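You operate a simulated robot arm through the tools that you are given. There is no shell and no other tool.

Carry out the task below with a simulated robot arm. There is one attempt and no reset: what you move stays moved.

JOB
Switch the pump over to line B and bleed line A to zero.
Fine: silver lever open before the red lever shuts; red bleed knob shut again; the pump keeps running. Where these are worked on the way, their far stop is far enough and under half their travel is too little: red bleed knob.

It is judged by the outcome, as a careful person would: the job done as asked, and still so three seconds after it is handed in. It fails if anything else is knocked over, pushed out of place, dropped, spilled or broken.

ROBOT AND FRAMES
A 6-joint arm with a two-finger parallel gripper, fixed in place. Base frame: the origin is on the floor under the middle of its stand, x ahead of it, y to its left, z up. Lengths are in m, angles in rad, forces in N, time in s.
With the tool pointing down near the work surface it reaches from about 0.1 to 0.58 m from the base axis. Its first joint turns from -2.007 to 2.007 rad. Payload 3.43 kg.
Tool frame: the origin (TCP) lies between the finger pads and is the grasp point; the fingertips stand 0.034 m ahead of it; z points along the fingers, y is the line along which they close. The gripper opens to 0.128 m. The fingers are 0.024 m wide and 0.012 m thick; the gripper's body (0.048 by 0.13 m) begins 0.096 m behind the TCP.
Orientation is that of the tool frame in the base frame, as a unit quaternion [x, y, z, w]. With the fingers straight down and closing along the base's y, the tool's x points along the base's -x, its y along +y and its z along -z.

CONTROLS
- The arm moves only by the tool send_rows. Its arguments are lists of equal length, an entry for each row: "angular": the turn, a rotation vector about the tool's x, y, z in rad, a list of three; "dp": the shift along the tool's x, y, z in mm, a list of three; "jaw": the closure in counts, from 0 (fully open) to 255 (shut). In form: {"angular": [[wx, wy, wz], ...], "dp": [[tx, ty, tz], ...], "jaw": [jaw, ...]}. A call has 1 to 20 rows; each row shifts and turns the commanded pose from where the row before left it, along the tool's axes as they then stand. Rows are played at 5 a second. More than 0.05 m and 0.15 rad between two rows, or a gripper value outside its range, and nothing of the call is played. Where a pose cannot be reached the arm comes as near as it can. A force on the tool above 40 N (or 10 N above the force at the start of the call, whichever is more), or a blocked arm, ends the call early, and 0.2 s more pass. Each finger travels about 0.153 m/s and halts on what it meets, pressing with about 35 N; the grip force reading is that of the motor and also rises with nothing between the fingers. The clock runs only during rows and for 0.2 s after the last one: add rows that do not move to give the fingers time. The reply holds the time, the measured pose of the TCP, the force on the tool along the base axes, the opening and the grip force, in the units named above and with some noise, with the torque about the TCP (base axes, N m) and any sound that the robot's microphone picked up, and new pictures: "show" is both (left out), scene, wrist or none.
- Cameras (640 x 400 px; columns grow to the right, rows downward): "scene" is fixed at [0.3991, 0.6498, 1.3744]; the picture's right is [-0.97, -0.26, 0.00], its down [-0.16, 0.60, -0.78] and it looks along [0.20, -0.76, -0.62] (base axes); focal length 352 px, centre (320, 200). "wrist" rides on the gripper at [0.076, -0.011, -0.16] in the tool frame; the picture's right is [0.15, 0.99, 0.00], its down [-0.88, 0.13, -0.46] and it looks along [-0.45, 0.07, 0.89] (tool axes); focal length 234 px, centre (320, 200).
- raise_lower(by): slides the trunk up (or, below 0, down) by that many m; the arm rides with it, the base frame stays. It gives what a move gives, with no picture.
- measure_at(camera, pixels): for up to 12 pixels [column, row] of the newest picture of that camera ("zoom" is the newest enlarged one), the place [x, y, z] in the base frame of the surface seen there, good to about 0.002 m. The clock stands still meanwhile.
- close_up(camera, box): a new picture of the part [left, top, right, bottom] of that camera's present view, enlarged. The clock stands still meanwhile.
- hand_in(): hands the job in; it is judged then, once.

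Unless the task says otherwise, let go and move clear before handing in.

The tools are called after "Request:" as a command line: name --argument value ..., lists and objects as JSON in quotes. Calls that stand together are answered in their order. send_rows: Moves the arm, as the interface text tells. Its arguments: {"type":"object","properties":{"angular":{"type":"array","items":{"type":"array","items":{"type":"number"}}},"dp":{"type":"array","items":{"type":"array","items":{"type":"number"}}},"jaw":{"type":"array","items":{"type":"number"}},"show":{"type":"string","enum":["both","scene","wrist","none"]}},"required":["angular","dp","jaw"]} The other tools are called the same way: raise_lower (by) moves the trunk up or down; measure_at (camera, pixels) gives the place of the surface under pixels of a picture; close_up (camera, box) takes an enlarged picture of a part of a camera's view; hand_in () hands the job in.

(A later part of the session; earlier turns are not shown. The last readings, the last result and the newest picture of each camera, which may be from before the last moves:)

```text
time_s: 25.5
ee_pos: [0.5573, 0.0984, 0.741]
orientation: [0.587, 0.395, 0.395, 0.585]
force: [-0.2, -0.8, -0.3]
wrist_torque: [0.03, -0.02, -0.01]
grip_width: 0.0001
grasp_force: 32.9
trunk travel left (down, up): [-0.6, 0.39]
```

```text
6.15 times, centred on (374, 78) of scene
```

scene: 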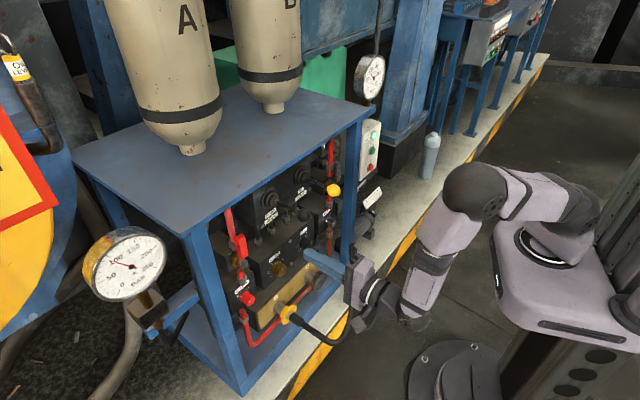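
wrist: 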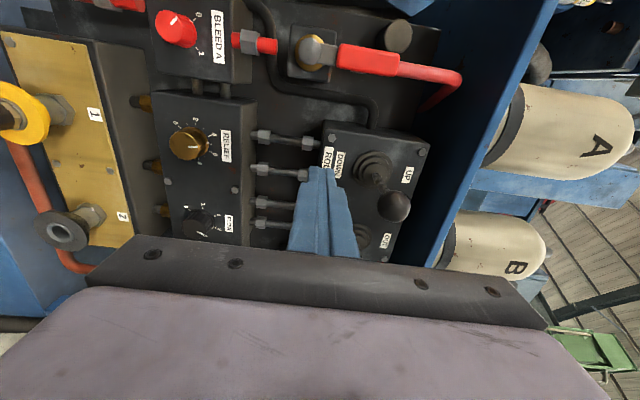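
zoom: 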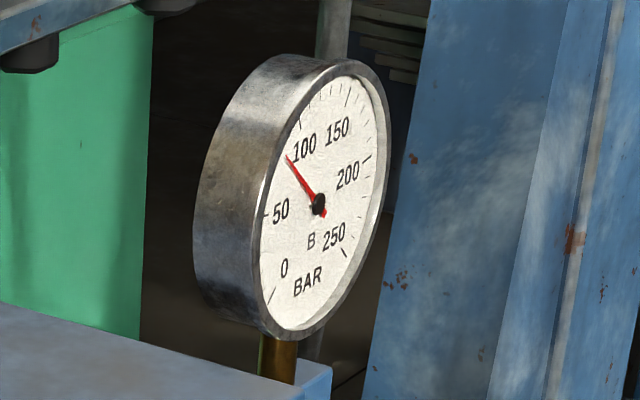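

Silver lever is upright and gauge B reads about 90 bar; the ball levers are unmoved. Next I'll zoom on the red lever (368,60), the left post and the BLEED A knob (178,30).

Request:
close_up --camera "wrist" --box '[270, 0, 470, 125]'

Request:
measure_at --camera "zoom" --pixels '[[135, 165], [160, 170], [250, 185], [320, 195], [395, 210], [240, 220], [400, 235], [240, 155], [420, 120], [500, 225], [60, 145], [560, 60]]'

Request:
close_up --camera "wrist" --box '[80, 0, 300, 138]'

Request:
measure_at --camera "zoom" --pixels '[[265, 60], [290, 75], [245, 85], [340, 45], [360, 145], [400, 110], [420, 200], [235, 190], [480, 120], [250, 110], [275, 40], [320, 100]]'

```text
3.20 times, centred on (370, 62) of wrist
```

zoom: 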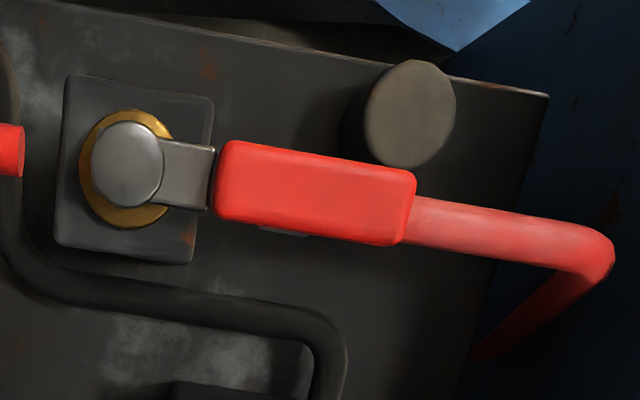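

```text
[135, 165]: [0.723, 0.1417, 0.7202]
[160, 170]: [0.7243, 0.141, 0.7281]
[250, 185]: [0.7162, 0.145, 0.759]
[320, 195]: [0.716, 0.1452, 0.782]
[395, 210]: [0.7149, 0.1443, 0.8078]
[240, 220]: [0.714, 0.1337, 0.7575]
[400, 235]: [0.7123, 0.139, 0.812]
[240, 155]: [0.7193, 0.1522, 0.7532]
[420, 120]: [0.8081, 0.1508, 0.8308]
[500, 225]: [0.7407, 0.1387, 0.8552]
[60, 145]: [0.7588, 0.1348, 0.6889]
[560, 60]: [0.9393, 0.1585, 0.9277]
```

```text
2.90 times, centred on (190, 69) of wrist
```

zoom: 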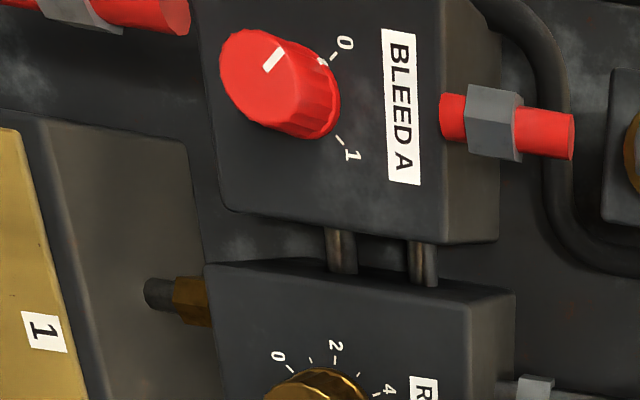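

```text
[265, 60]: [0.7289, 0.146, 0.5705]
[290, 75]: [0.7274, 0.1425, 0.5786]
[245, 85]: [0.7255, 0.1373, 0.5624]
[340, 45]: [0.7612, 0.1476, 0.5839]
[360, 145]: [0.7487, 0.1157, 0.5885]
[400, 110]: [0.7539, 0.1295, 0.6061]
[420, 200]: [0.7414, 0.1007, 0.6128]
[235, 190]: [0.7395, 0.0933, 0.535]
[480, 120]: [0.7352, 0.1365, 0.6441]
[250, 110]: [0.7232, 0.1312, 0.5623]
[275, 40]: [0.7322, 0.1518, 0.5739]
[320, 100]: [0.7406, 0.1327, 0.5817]
```

The bleed knob's travel is short: its pointer is at "0" (up-left) and "1" is up-right, so opening it is a clockwise turn of about 90°. Before choosing the red lever's closing direction, I'll measure the left post beside it in the scene view.

Request:
close_up --camera "scene" --box '[170, 200, 290, 330]'

Request:
measure_at --camera "zoom" --pixels '[[190, 200], [220, 200], [240, 200], [255, 200], [205, 250], [230, 250], [255, 250], [265, 250], [280, 250], [330, 180], [315, 250], [300, 190]]'

```text
3.08 times, centred on (230, 265) of scene
```

zoom: 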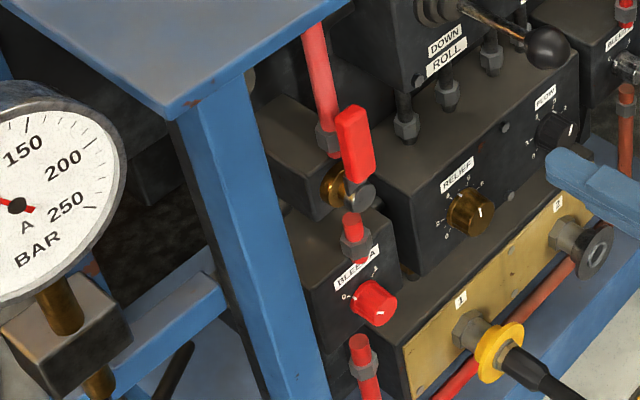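

```text
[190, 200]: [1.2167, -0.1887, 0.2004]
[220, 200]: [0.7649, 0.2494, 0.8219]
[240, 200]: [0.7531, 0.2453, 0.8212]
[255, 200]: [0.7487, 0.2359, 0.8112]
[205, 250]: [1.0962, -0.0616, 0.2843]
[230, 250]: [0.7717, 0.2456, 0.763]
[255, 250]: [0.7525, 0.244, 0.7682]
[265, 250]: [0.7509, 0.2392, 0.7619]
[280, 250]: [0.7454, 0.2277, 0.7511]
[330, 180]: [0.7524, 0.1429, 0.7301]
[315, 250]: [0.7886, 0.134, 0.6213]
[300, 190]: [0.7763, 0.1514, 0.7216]
```

The left post's right edge is at u≈-0.486 with its face at depth 0.606 m. Swung left, the red handle (tip about 96 mm from its pivot) would hit that post, so it must close to the right, mirroring the silver one. I'll place the shut fingers to the left of the handle, after checking the gauge A position.

Request:
measure_at --camera "scene" --pixels '[[125, 265], [160, 250], [150, 240], [165, 285], [150, 310], [185, 300]]'

Request:
send_rows --angular '[[0, 0, 0], [0, 0, 0], [0, 0, 0], [0, 0, 0]]' --dp '[[37, 9, 0], [37, 9, 0], [37, 10, 0], [39, 10, 0]]' --jaw '[255, 255, 255, 255]' --show "both"

```text
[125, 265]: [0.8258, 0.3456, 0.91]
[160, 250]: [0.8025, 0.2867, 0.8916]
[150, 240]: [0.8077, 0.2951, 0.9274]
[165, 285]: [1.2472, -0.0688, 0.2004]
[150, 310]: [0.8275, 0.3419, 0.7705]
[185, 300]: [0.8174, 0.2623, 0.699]
```

```text
time_s: 26.5
ee_pos: [0.6109, 0.2387, 0.7785]
orientation: [0.586, 0.396, 0.395, 0.587]
force: [-0.2, 0.0, 0.0]
wrist_torque: [0.0, -0.02, 0.03]
grip_width: 0.0001
grasp_force: 32.5
trunk travel left (down, up): [-0.6, 0.39]
```

scene: 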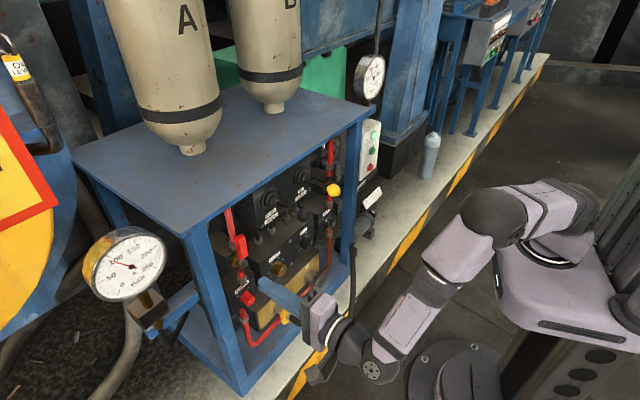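
wrist: 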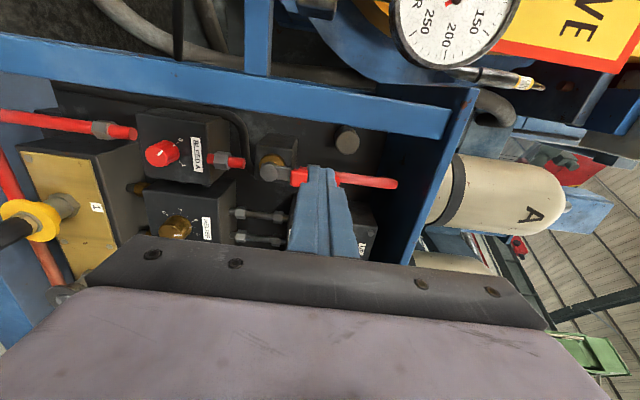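

I'm at u=-0.450, z=0.7785, depth 0.477, left of the red handle and clear of the post. Advancing 116 mm.

Request:
send_rows --angular '[[0, 0, 0], [0, 0, 0], [0, 0, 0]]' --dp '[[0, 0, 40], [0, 0, 40], [0, 0, 36]]' --jaw '[255, 255, 255]' --show "both"

Request:
close_up --camera "wrist" --box '[200, 100, 440, 250]'

```text
time_s: 27.3
ee_pos: [0.7216, 0.194, 0.7792]
orientation: [0.586, 0.396, 0.396, 0.586]
force: [0.5, 0.1, 0.0]
wrist_torque: [0.0, -0.01, 0.0]
grip_width: 0.0002
grasp_force: 33.2
trunk travel left (down, up): [-0.6, 0.39]
```

scene: 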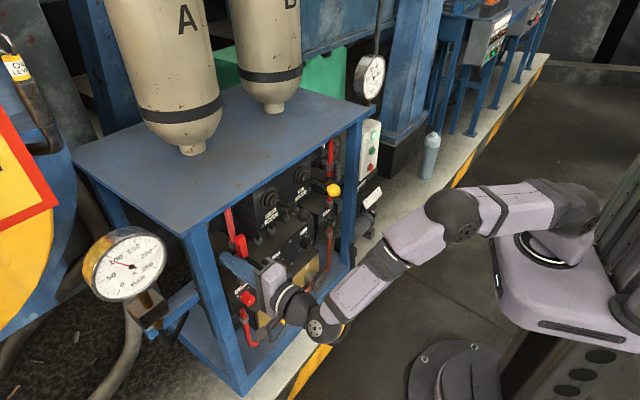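
wrist: 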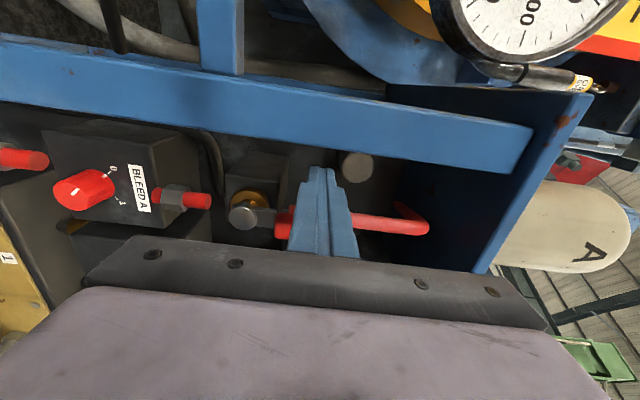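

```text
2.67 times, centred on (320, 175) of wrist
```

zoom: 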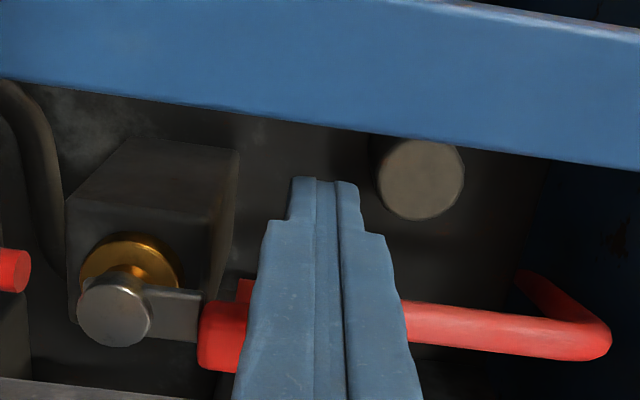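

The fingers are at u=-0.450, depth 0.596, between the post and the handle without contact. I'll back off 4 mm in depth, then push gently right to test that the lever moves that way.

Request:
send_rows --angular '[[0, 0, 0], [0, 0, 0], [0, 0, 0]]' --dp '[[-14, 0, -4], [-9.5, 0, 0], [-9.5, 3, 0]]' --jaw '[255, 255, 255]' --show "wrist"

Request:
close_up --camera "wrist" --box '[200, 100, 440, 250]'

```text
time_s: 28.1
ee_pos: [0.7067, 0.1643, 0.7832]
orientation: [0.586, 0.395, 0.395, 0.587]
force: [-0.2, -0.3, 0.9]
wrist_torque: [0.0, 0.01, -0.01]
grip_width: 0.0002
grasp_force: 33.0
trunk travel left (down, up): [-0.6, 0.39]
```

wrist: 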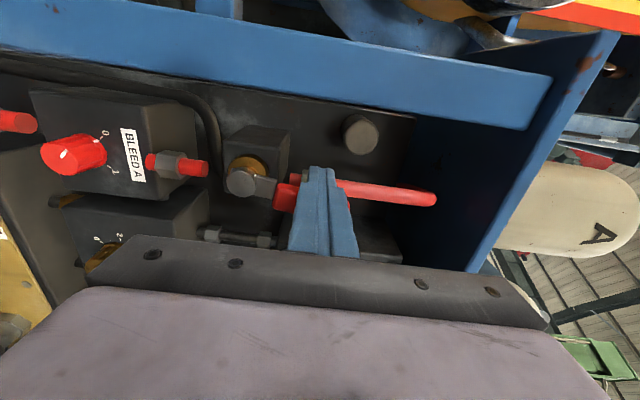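

```text
2.67 times, centred on (320, 175) of wrist
```

zoom: 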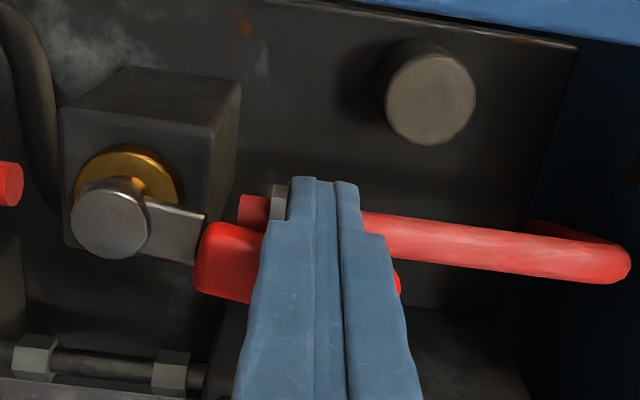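

The red handle is turning right as expected (now tilted off the pipe, zoom (230,260)) with negligible force. I'll continue the arc clockwise and down.

Request:
send_rows --angular '[[0, 0, 0], [0, 0, 0], [0, 0, 0], [0, 0, 0], [0, 0, 0]]' --dp '[[-10, 2, 0], [-10, 0, 0], [-11, -2, 0], [-11, -4, 0], [-10, -6, 0]]' --jaw '[255, 255, 255, 255, 255]' --show "wrist"

Request:
close_up --camera "wrist" --box '[200, 100, 440, 250]'

```text
time_s: 29.3
ee_pos: [0.6858, 0.1168, 0.771]
orientation: [0.586, 0.395, 0.396, 0.586]
force: [0.3, 0.2, 0.4]
wrist_torque: [0.01, -0.01, 0.04]
grip_width: 0.0002
grasp_force: 33.3
trunk travel left (down, up): [-0.6, 0.39]
```

wrist: 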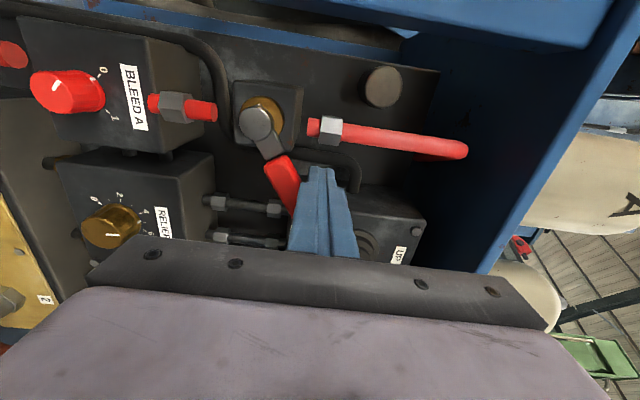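

```text
2.67 times, centred on (320, 175) of wrist
```

zoom: 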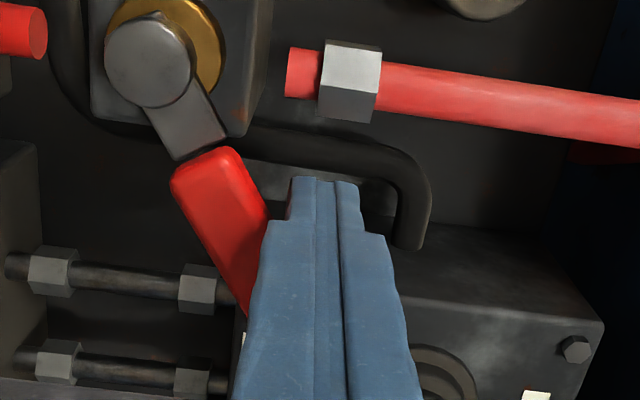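

The handle is about 60° over and still free. I'll continue down to horizontal and then nudge to find the stop.

Request:
send_rows --angular '[[0, 0, 0], [0, 0, 0], [0, 0, 0], [0, 0, 0], [0, 0, 0]]' --dp '[[-8, -9, 0], [-7, -10, 0], [-7, -9.5, 0], [0, -3, 0], [0, 0, 0]]' --jaw '[255, 255, 255, 255, 255]' --show "wrist"

Request:
close_up --camera "wrist" --box '[200, 40, 440, 250]'

```text
time_s: 30.5
ee_pos: [0.6771, 0.0962, 0.7409]
orientation: [0.587, 0.395, 0.395, 0.587]
force: [0.1, 0.2, 0.2]
wrist_torque: [0.01, -0.03, -0.02]
grip_width: 0.0001
grasp_force: 33.0
trunk travel left (down, up): [-0.6, 0.39]
```

wrist: 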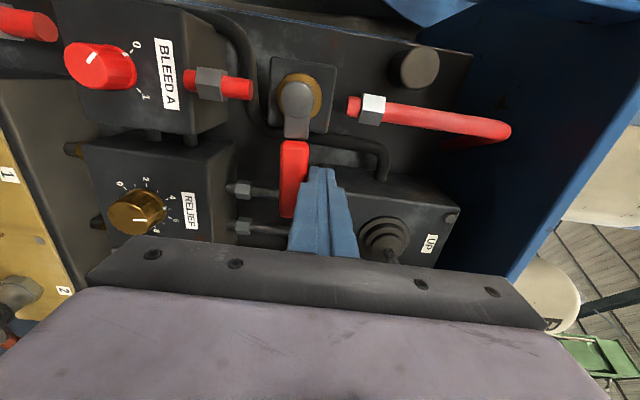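

```text
1.90 times, centred on (320, 145) of wrist
```

zoom: 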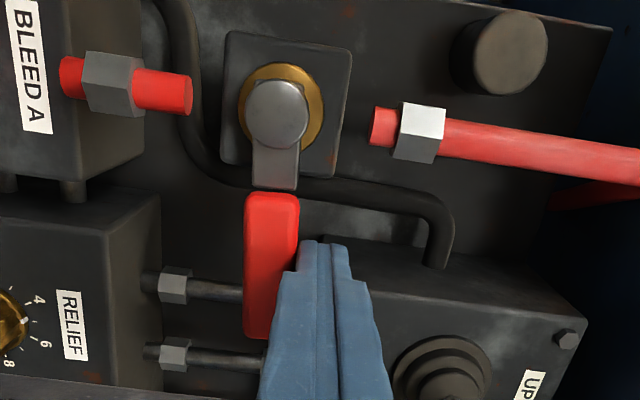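

The red handle is nearly horizontal and not yet at its stop. I'll nudge it down in small steps until the force rises.

Request:
send_rows --angular '[[0, 0, 0], [0, 0, 0], [0, 0, 0], [0, 0, 0]]' --dp '[[0, -2, 0], [0, -2, 0], [0, -1.5, 0], [0, 0, 0]]' --jaw '[255, 255, 255, 255]' --show "wrist"

Request:
close_up --camera "wrist" --box '[200, 40, 440, 250]'

Request:
close_up --camera "scene" --box '[60, 210, 220, 310]'

Request:
close_up --camera "scene" --box '[350, 45, 398, 110]'

```text
time_s: 31.5
ee_pos: [0.6772, 0.0957, 0.737]
orientation: [0.586, 0.394, 0.396, 0.587]
force: [1.9, -1.4, 4.5]
wrist_torque: [-0.09, -0.03, 0.01]
grip_width: 0.0
grasp_force: 32.8
trunk travel left (down, up): [-0.6, 0.39]
```

wrist: 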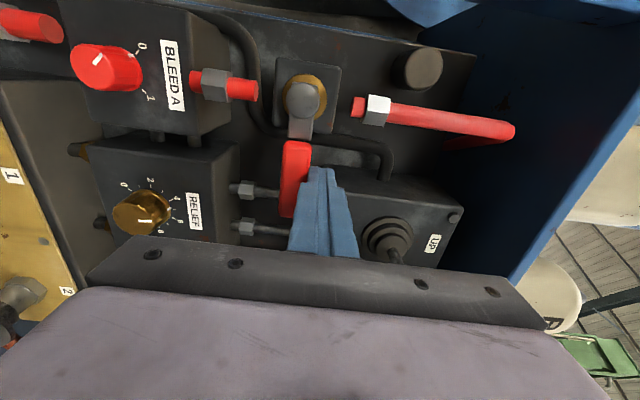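

```text
1.90 times, centred on (320, 145) of wrist
```

zoom: 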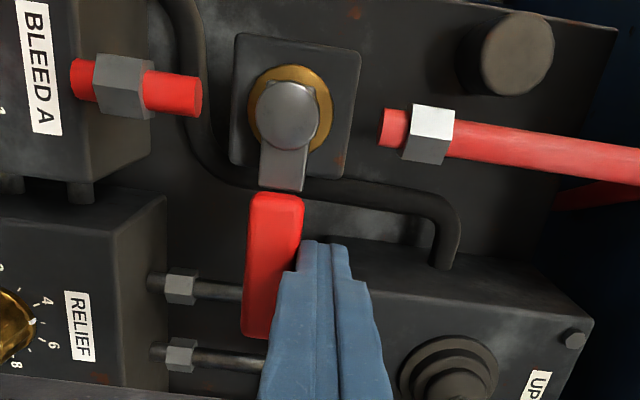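

```text
4.00 times, centred on (140, 260) of scene
```

zoom: 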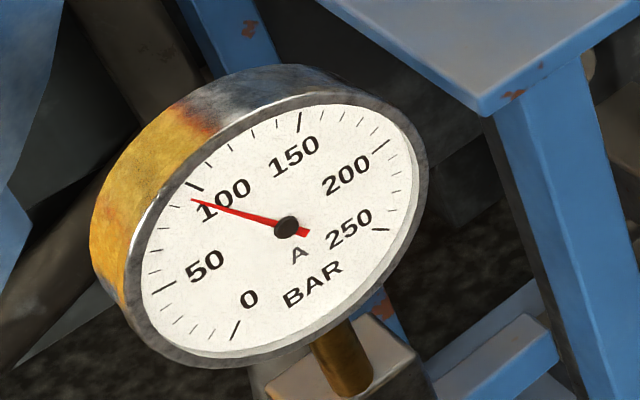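

```text
6.15 times, centred on (374, 78) of scene
```

zoom: 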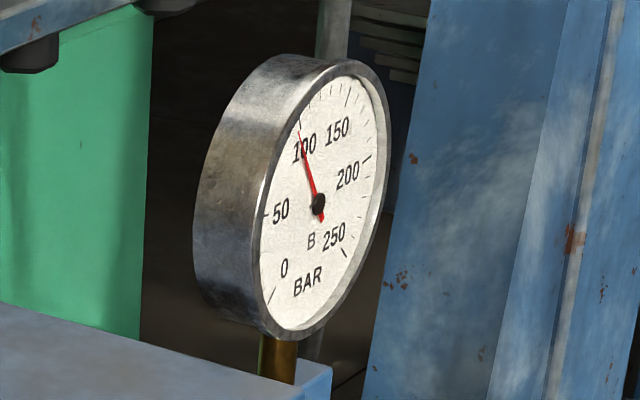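

The force has started rising (about 5 N) near horizontal. One more small nudge will confirm the stop, then I'll release upward.

Request:
send_rows --angular '[[0, 0, 0], [0, 0, 0], [0, 0, 0]]' --dp '[[0, -2, 0], [0, -1.5, 0], [0, 0, 0]]' --jaw '[255, 255, 255]' --show "none"

```text
time_s: 32.3
ee_pos: [0.6753, 0.096, 0.7356]
orientation: [0.585, 0.392, 0.398, 0.588]
force: [6.3, -3.4, 17.1]
wrist_torque: [-0.19, -0.44, -0.05]
grip_width: 0.0
grasp_force: 33.3
trunk travel left (down, up): [-0.6, 0.39]
```

The stop is firm (17 N), so the red lever is fully shut. Now I'll release upward, back out, slide to the knob's column and roll 45° ready for gripping the bleed knob.

Request:
send_rows --angular '[[0, 0, 0], [0, 0, 0], [0, 0, 0], [0, 0, 0], [0, 0, 0], [0, 0, 0], [0, 0, -0.131], [0, 0, -0.131], [0, 0, -0.131], [0, 0, -0.131], [0, 0, -0.131], [0, 0, -0.131]]' --dp '[[0, 10, 0], [0, 0, -40], [0, 0, -40], [0, 0, -40], [30, 0, 0], [30, 0, 0], [0, 0, 0], [0, 0, 0], [0, 0, 0], [0, 0, 0], [0, 0, 0], [0, 0, 0]]' --jaw '[255, 255, 255, 255, 255, 255, 255, 255, 255, 255, 255, 255]' --show "both"

```text
time_s: 34.9
ee_pos: [0.5875, 0.1975, 0.7425]
orientation: [0.388, 0.59, 0.141, 0.693]
force: [0.8, -0.1, 0.9]
wrist_torque: [-0.01, 0.0, 0.02]
grip_width: 0.0001
grasp_force: 32.6
trunk travel left (down, up): [-0.6, 0.39]
```

scene: 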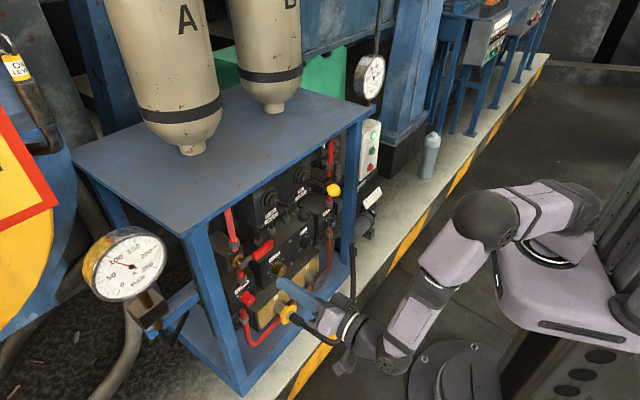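
wrist: 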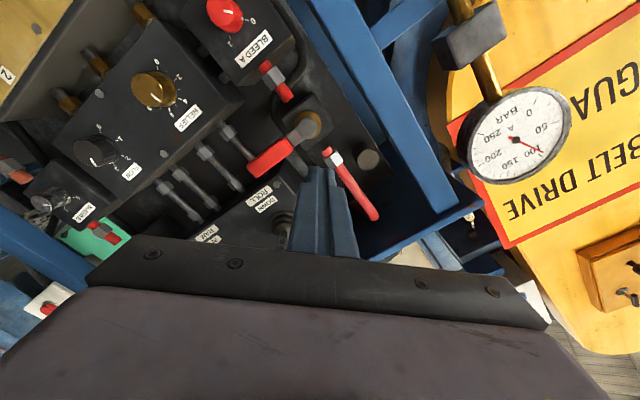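

The red lever is horizontal at scene (262,250) and I'm clear at u=-0.403, depth 0.470. I'll lower the trunk to bring the tool level with the bleed knob, then look.

Request:
raise_lower --by -0.1

Request:
close_up --camera "scene" --box '[200, 200, 420, 400]'

Request:
close_up --camera "wrist" --box '[0, 0, 640, 400]'

```text
time_s: 36.2
ee_pos: [0.589, 0.1969, 0.6425]
orientation: [0.39, 0.589, 0.141, 0.693]
force: [-1.0, 0.3, -0.2]
wrist_torque: [0.01, -0.02, -0.03]
grip_width: 0.0001
grasp_force: 33.4
trunk travel left (down, up): [-0.5, 0.49]
```

```text
2.00 times, centred on (310, 300) of scene
```

zoom: 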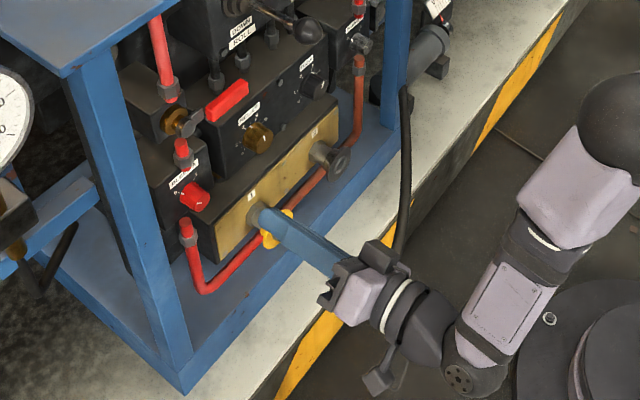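

```text
1.00 times, centred on (320, 200) of wrist (not enlarged: the box is as wide or as high as the picture)
```

zoom: 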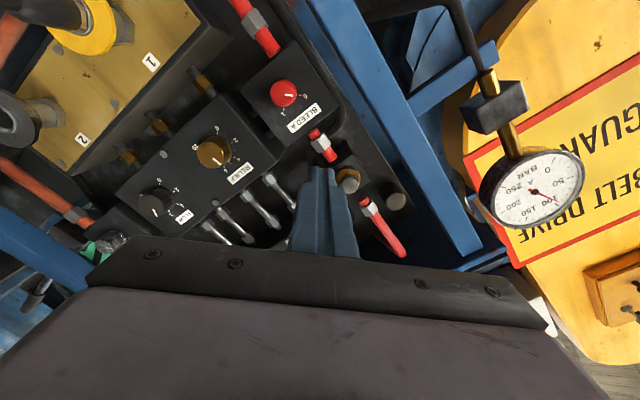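

The gripper is clear of the hose, which stays at u>-0.31 and z≤0.42. I'll lower the remaining 7 cm to knob height and measure the knob from there.

Request:
raise_lower --by -0.072

Request:
close_up --camera "wrist" --box '[200, 60, 440, 210]'

Request:
measure_at --camera "zoom" --pixels '[[320, 200], [320, 150], [300, 120], [340, 120], [280, 150], [360, 150], [320, 100], [250, 100], [400, 180], [380, 200], [260, 180], [320, 60]]'

```text
time_s: 37.3
ee_pos: [0.5872, 0.1964, 0.5702]
orientation: [0.391, 0.59, 0.14, 0.693]
force: [0.0, -0.6, -0.7]
wrist_torque: [-0.01, 0.0, 0.0]
grip_width: 0.0
grasp_force: 32.8
trunk travel left (down, up): [-0.428, 0.562]
```

```text
2.67 times, centred on (320, 135) of wrist
```

zoom: 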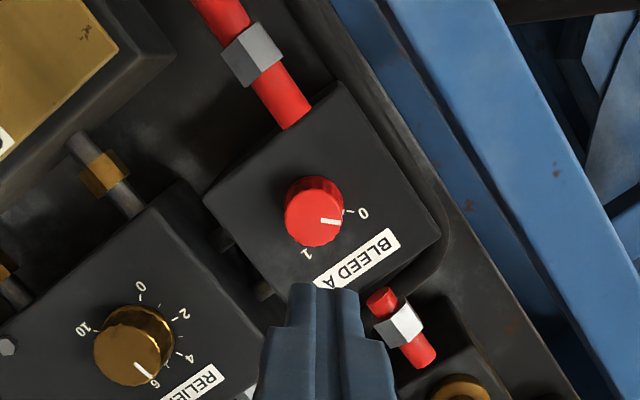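

```text
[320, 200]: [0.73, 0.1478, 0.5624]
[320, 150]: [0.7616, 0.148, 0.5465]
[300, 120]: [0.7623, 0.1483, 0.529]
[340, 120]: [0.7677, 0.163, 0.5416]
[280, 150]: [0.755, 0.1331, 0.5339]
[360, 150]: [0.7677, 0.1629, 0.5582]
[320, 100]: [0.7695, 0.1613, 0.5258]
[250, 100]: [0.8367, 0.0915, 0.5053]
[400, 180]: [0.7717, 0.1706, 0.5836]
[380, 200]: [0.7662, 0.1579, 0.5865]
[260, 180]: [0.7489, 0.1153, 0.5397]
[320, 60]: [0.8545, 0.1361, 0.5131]
```

The knob's face is centred near zoom (313,217), with its pointer on "0". I'll measure the rim points to get its centre and diameter.

Request:
measure_at --camera "zoom" --pixels '[[313, 217], [290, 217], [337, 214], [313, 240], [313, 194], [298, 234], [329, 198], [330, 234], [296, 200], [314, 182], [345, 190], [350, 212]]'

```text
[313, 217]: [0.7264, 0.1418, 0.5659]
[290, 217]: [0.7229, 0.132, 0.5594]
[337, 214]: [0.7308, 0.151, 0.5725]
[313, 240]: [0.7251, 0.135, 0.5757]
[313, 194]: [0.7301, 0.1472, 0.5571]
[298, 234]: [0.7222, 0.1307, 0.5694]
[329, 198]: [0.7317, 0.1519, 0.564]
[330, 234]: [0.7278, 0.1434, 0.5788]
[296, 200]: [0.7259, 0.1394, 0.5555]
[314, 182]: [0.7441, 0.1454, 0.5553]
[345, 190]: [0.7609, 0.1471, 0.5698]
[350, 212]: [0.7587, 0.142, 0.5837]
```

Knob centre is u≈-0.4035, z≈0.567, about 27 mm across, with its face at depth 0.621 and box face at 0.650. I'll open the fingers to about 60 mm, centre on it, and advance so the tips stop about 8 mm short of the box.

Request:
send_rows --angular '[[0, 0, 0], [0, 0, 0], [0, 0, 0], [0, 0, 0], [0, 0, 0]]' --dp '[[3.1, -1.4, 0], [0, 0, 0], [0, 0, 0], [0, 0, 40], [0, 0, 40]]' --jaw '[135, 135, 135, 135, 135]' --show "both"

Request:
close_up --camera "wrist" --box '[200, 100, 440, 250]'

```text
time_s: 38.5
ee_pos: [0.6621, 0.1665, 0.5669]
orientation: [0.389, 0.59, 0.141, 0.693]
force: [0.0, -0.2, 0.0]
wrist_torque: [0.02, -0.01, -0.04]
grip_width: 0.0603
grasp_force: 0.1
trunk travel left (down, up): [-0.428, 0.562]
```

scene: 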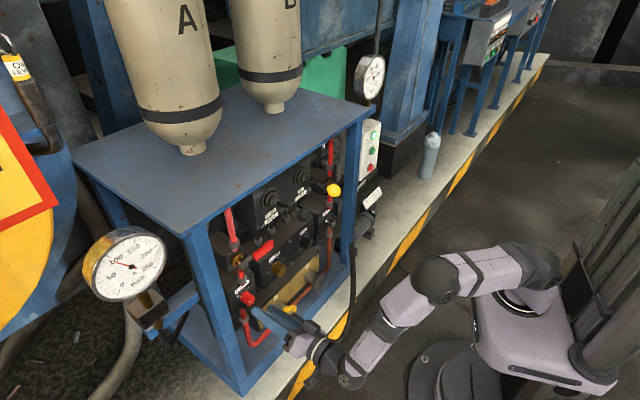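
wrist: 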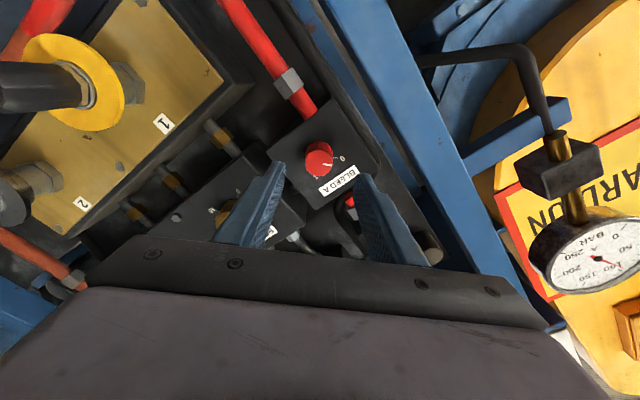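

```text
2.67 times, centred on (320, 175) of wrist
```

zoom: 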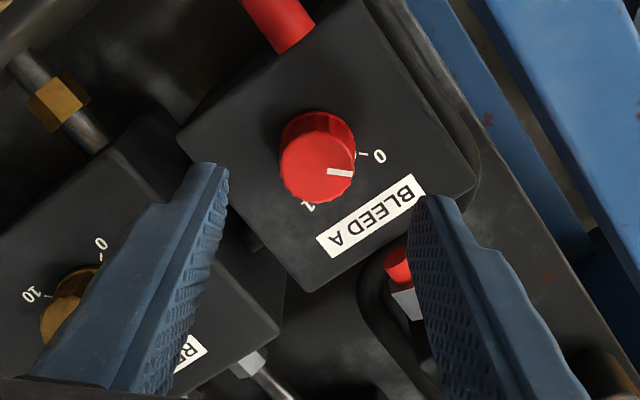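

The fingers straddle the knob, at u=-0.4026, z=0.567 and depth 0.551. The lower finger heads near the RELIEF box corner at zoom (220,230), so I'll measure that depth before the last advance.

Request:
measure_at --camera "zoom" --pixels '[[240, 300], [230, 270], [110, 220], [160, 170], [235, 180], [210, 150], [410, 280], [395, 255], [430, 190], [265, 240]]'

```text
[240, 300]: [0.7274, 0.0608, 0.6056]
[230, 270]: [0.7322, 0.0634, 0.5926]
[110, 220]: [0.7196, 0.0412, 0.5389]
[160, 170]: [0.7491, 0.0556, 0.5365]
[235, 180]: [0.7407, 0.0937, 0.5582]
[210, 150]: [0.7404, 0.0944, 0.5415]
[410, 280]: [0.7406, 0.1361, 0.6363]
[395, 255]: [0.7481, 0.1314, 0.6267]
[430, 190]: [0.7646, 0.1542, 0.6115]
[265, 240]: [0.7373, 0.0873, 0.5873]
```

Everything near the fingers has faces at depth 0.65 or more, so tips at 0.642 are clear. I'll advance the last 57 mm and close on the knob.

Request:
send_rows --angular '[[0, 0, 0], [0, 0, 0], [0, 0, 0], [0, 0, 0], [0, 0, 0], [0, 0, 0]]' --dp '[[0.5, 0.5, 30], [0, 0, 26], [0, 0, 0], [0, 0, 0], [0, 0, 0], [0, 0, 0]]' --jaw '[135, 135, 135, 200, 200, 200]' --show "both"

Request:
close_up --camera "wrist" --box '[200, 100, 440, 250]'

```text
time_s: 39.9
ee_pos: [0.7128, 0.1462, 0.5664]
orientation: [0.391, 0.59, 0.139, 0.692]
force: [-5.0, -8.8, -6.5]
wrist_torque: [0.02, 0.07, -0.53]
grip_width: 0.0304
grasp_force: 44.8
trunk travel left (down, up): [-0.428, 0.562]
```

scene: 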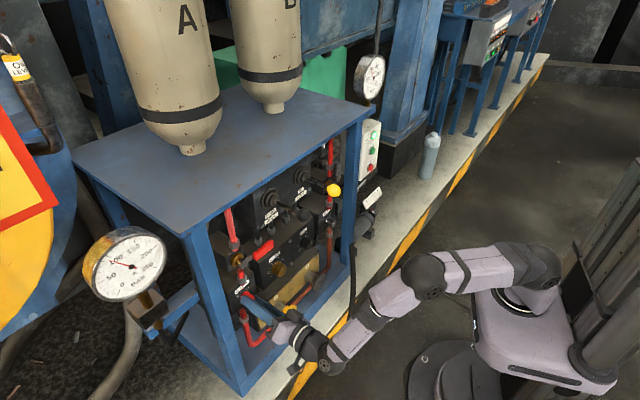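
wrist: 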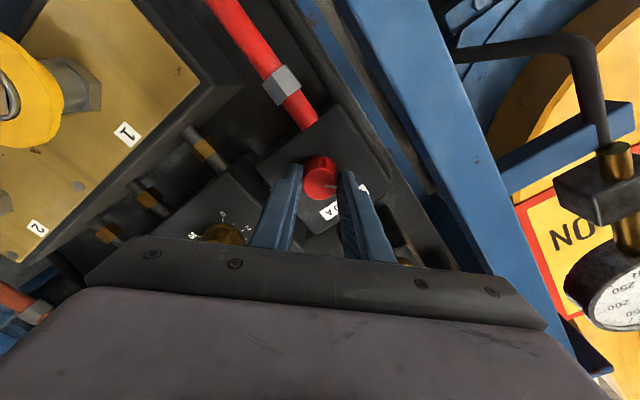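

```text
2.67 times, centred on (320, 175) of wrist
```

zoom: 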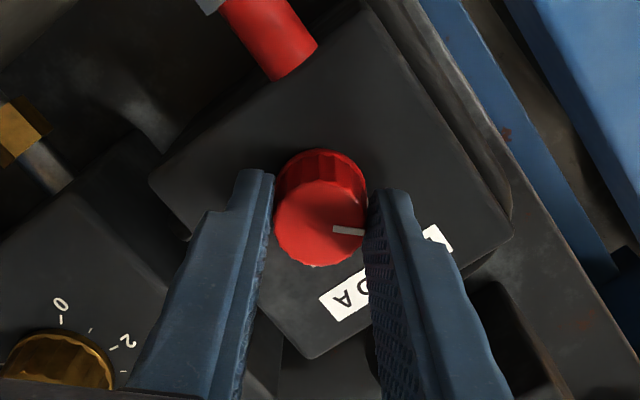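

The fingers are on the knob (width 30 mm), with about 12 N pushing along tool -y, so I'm slightly off-centre. I'll ease 1.5 mm that way, then grip fully.

Request:
send_rows --angular '[[0, 0, 0], [0, 0, 0], [0, 0, 0], [0, 0, 0]]' --dp '[[0, -1.5, 0], [0, 0, 0], [0, 0, 0], [0, 0, 0]]' --jaw '[200, 200, 255, 255]' --show "none"

```text
time_s: 40.9
ee_pos: [0.7136, 0.1466, 0.5659]
orientation: [0.392, 0.59, 0.139, 0.692]
force: [-3.3, -12.1, -6.2]
wrist_torque: [0.16, 0.41, -0.12]
grip_width: 0.0303
grasp_force: 45.3
trunk travel left (down, up): [-0.428, 0.562]
```

The force is unchanged at about 13 N along tool -y and the TCP hardly moved. I'll try another small step that way and watch the response.

Request:
send_rows --angular '[[0, 0, 0], [0, 0, 0], [0, 0, 0]]' --dp '[[0, -1.5, 0], [0, 0, 0], [0, 0, 0]]' --jaw '[255, 255, 255]' --show "wrist"

Request:
close_up --camera "wrist" --box '[240, 120, 400, 220]'

```text
time_s: 41.7
ee_pos: [0.7115, 0.147, 0.5656]
orientation: [0.391, 0.59, 0.141, 0.693]
force: [-3.6, -7.7, -3.2]
wrist_torque: [0.02, 0.06, -0.6]
grip_width: 0.0303
grasp_force: 45.1
trunk travel left (down, up): [-0.428, 0.562]
```

wrist: 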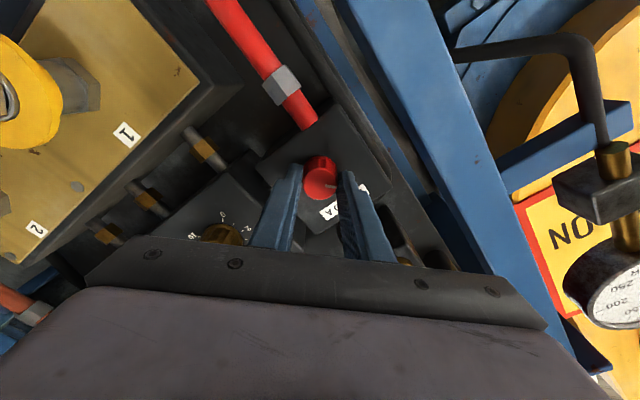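

```text
4.00 times, centred on (320, 170) of wrist
```

zoom: 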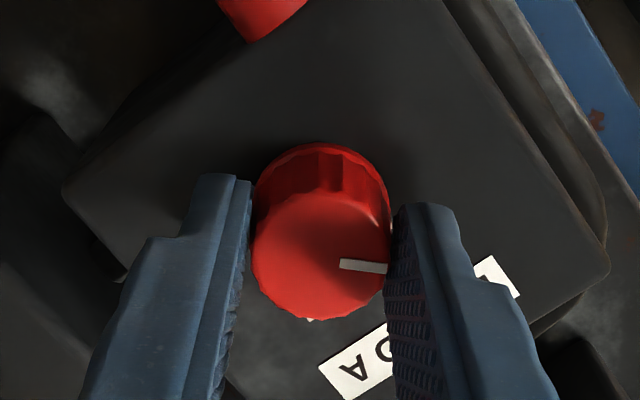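

The force is easing and both fingers hold the knob. Opening means turning from pointer-right to "1" at the bottom of this view, which is a positive turn about tool z. I'll turn 0.8 rad first and check.

Request:
send_rows --angular '[[0, 0, 0.1], [0, 0, 0.1], [0, 0, 0.1], [0, 0, 0.1], [0, 0, 0.1], [0, 0, 0.1], [0, 0, 0.1], [0, 0, 0.1]]' --dp '[[0, -0.5, 0], [0, 0, 0], [0, 0, 0], [0, 0, 0], [0, 0, 0], [0, 0, 0], [0, 0, 0], [0, 0, 0]]' --jaw '[255, 255, 255, 255, 255, 255, 255, 255]' --show "both"

Request:
close_up --camera "wrist" --box '[240, 120, 400, 220]'

Request:
close_up --camera "scene" --box '[60, 210, 220, 310]'

```text
time_s: 43.5
ee_pos: [0.7123, 0.1464, 0.5653]
orientation: [0.589, 0.391, 0.401, 0.582]
force: [-28.6, -3.0, -1.1]
wrist_torque: [0.01, -0.03, -0.21]
grip_width: 0.0306
grasp_force: 45.2
trunk travel left (down, up): [-0.428, 0.562]
```

scene: 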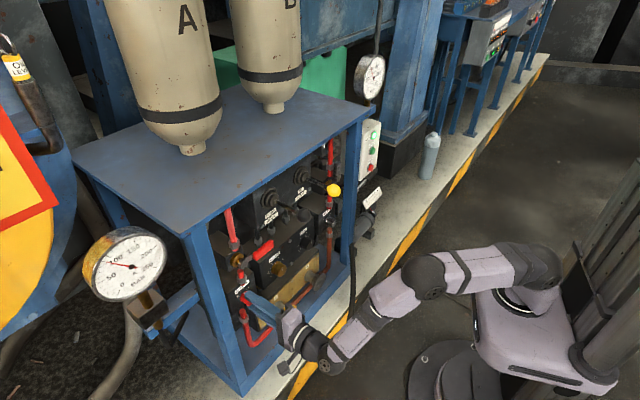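
wrist: 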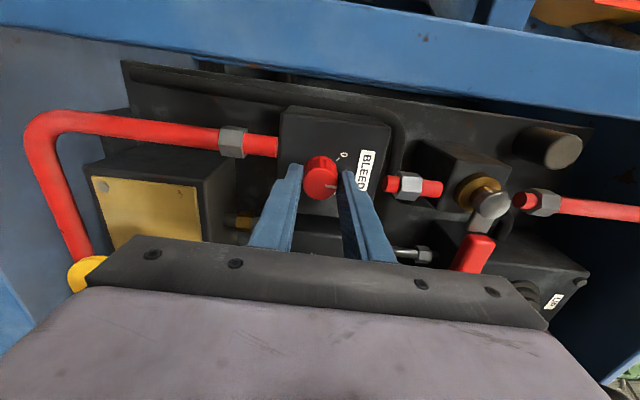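

```text
4.00 times, centred on (320, 170) of wrist
```

zoom: 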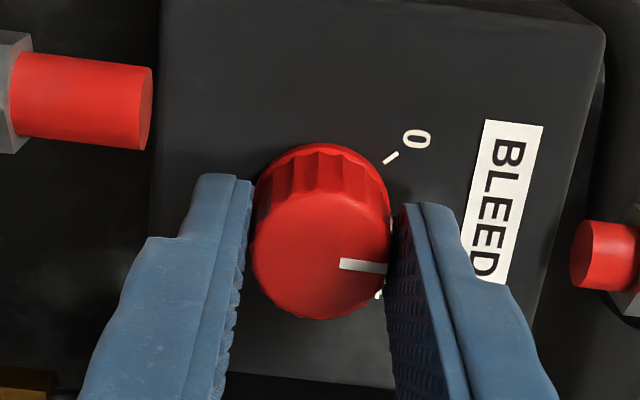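

```text
4.00 times, centred on (140, 260) of scene
```

zoom: 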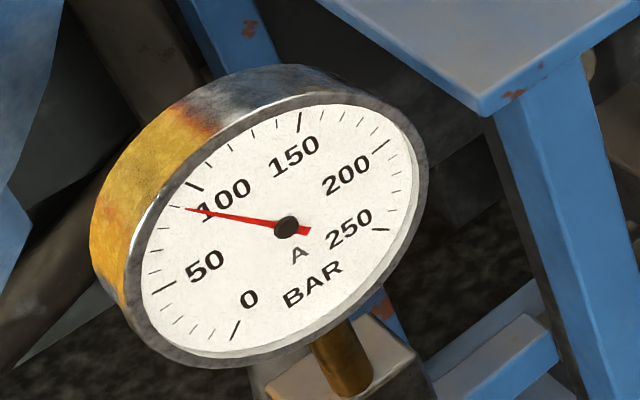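

The knob has turned about 45° with the gripper and gauge A is falling (about 88 bar). About 26 N has built up axially, so I'll relieve it by a couple of millimetres before turning further.

Request:
send_rows --angular '[[0, 0, 0], [0, 0, 0]]' --dp '[[-1, 0, -2], [0, 0, 0]]' --jaw '[255, 255]' --show "none"

```text
time_s: 44.1
ee_pos: [0.7121, 0.1463, 0.566]
orientation: [0.589, 0.391, 0.401, 0.583]
force: [-4.2, -0.9, -3.1]
wrist_torque: [0.13, 0.27, -0.65]
grip_width: 0.0306
grasp_force: 44.9
trunk travel left (down, up): [-0.428, 0.562]
```

The force has dropped to about 5 N. I'll continue turning towards "1" in small steps.

Request:
send_rows --angular '[[0, 0, 0.1], [0, 0, 0.1], [0, 0, 0.1], [0, 0, 0.1], [0, 0, 0.1]]' --dp '[[0, 0, 0], [0, 0, -0.5], [0, 0, 0], [0, 0, -0.5], [0, 0, 0]]' --jaw '[255, 255, 255, 255, 255]' --show "wrist"

Request:
close_up --camera "wrist" --box '[240, 120, 400, 220]'

Request:
close_up --camera "scene" --box '[60, 210, 220, 310]'

```text
time_s: 45.3
ee_pos: [0.7129, 0.1461, 0.5642]
orientation: [0.668, 0.232, 0.533, 0.465]
force: [23.8, -7.1, -0.7]
wrist_torque: [-0.13, -0.27, 0.7]
grip_width: 0.0304
grasp_force: 44.8
trunk travel left (down, up): [-0.428, 0.562]
```

wrist: 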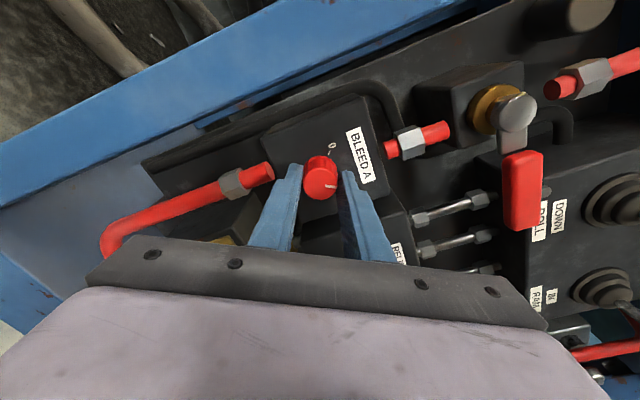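

```text
4.00 times, centred on (320, 170) of wrist
```

zoom: 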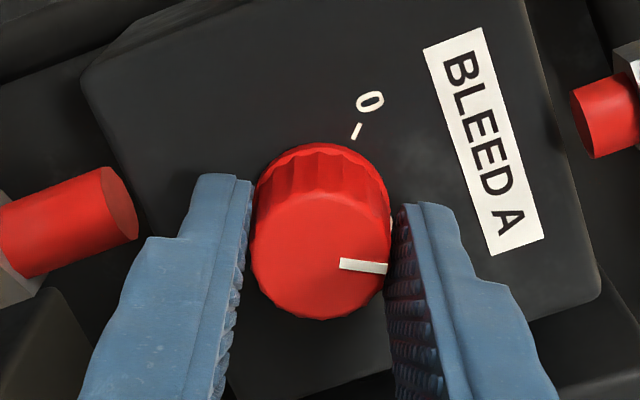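

```text
4.00 times, centred on (140, 260) of scene
```

zoom: 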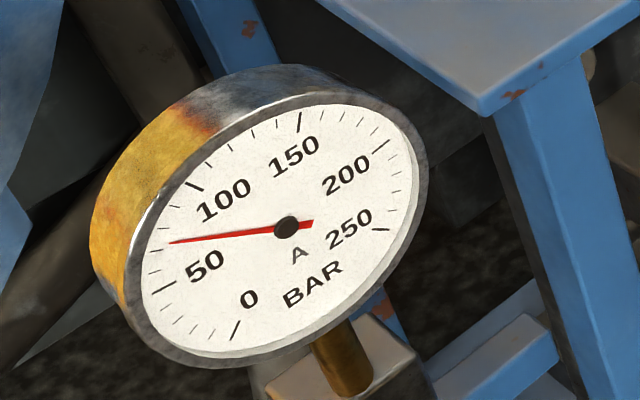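

Gauge A is down to about 65 bar and the knob is about 75° open. I'll relieve the axial pull by moving 1.5 mm forward, turn the last bit towards "1", and wait.

Request:
send_rows --angular '[[0, 0, 0], [0, 0, 0.08], [0, 0, 0.08], [0, 0, 0], [0, 0, 0], [0, 0, 0]]' --dp '[[0, 0, 1.5], [0, 0, 0], [0, 0, 0], [0, 0, 0], [0, 0, 0], [0, 0, 0]]' --jaw '[255, 255, 255, 255, 255, 255]' --show "wrist"

Request:
close_up --camera "scene" --box '[60, 210, 220, 310]'

Request:
close_up --camera "wrist" --box '[240, 120, 400, 220]'

```text
time_s: 46.7
ee_pos: [0.7122, 0.1465, 0.5643]
orientation: [0.684, 0.18, 0.568, 0.422]
force: [16.0, -0.2, 2.7]
wrist_torque: [0.08, 0.11, -0.06]
grip_width: 0.0303
grasp_force: 44.7
trunk travel left (down, up): [-0.428, 0.562]
```

wrist: 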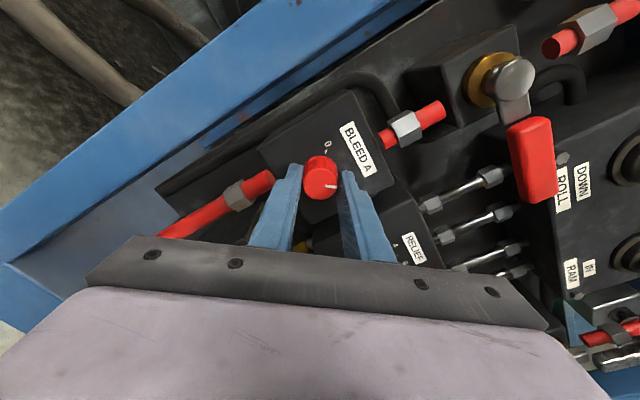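

```text
4.00 times, centred on (140, 260) of scene
```

zoom: 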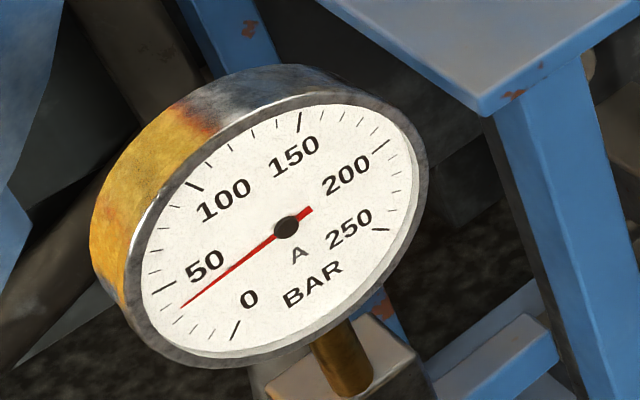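

```text
4.00 times, centred on (320, 170) of wrist
```

zoom: 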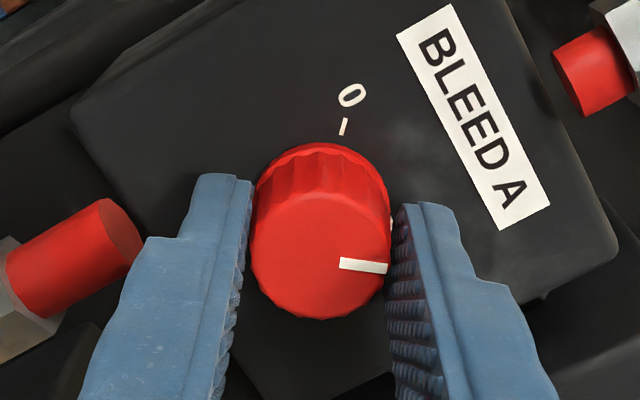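

Gauge A is down to about 33 bar with the knob about 84° open. I'll relieve 1 mm and hold still while it bleeds.

Request:
send_rows --angular '[[0, 0, 0], [0, 0, 0], [0, 0, 0], [0, 0, 0], [0, 0, 0], [0, 0, 0], [0, 0, 0], [0, 0, 0], [0, 0, 0], [0, 0, 0], [0, 0, 0], [0, 0, 0], [0, 0, 0], [0, 0, 0], [0, 0, 0], [0, 0, 0], [0, 0, 0], [0, 0, 0], [0, 0, 0], [0, 0, 0]]' --dp '[[0, 0, 1], [0, 0, 0], [0, 0, 0], [0, 0, 0], [0, 0, 0], [0, 0, 0], [0, 0, 0], [0, 0, 0], [0, 0, 0], [0, 0, 0], [0, 0, 0], [0, 0, 0], [0, 0, 0], [0, 0, 0], [0, 0, 0], [0, 0, 0], [0, 0, 0], [0, 0, 0], [0, 0, 0], [0, 0, 0]]' --jaw '[255, 255, 255, 255, 255, 255, 255, 255, 255, 255, 255, 255, 255, 255, 255, 255, 255, 255, 255, 255]' --show "scene"

Request:
close_up --camera "scene" --box '[60, 210, 220, 310]'

```text
time_s: 50.9
ee_pos: [0.7122, 0.1449, 0.5638]
orientation: [0.683, 0.179, 0.568, 0.423]
force: [-14.0, 8.6, 0.9]
wrist_torque: [0.0, -0.03, 0.13]
grip_width: 0.0303
grasp_force: 45.2
trunk travel left (down, up): [-0.428, 0.562]
```

scene: 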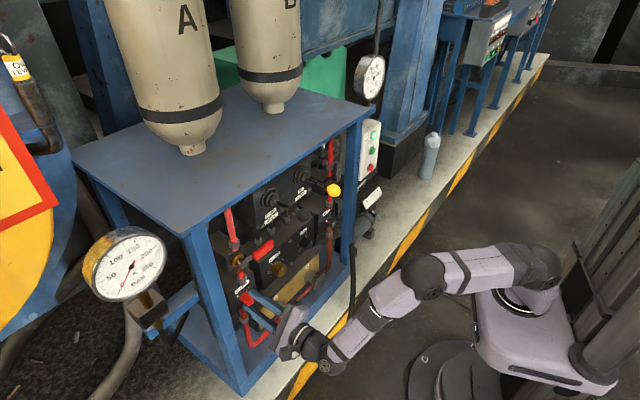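

```text
4.00 times, centred on (140, 260) of scene
```

zoom: 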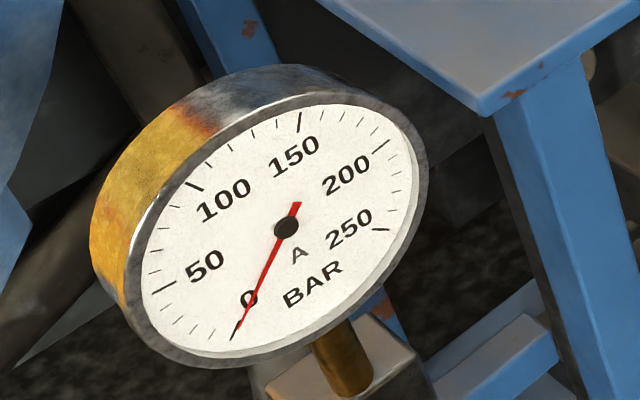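

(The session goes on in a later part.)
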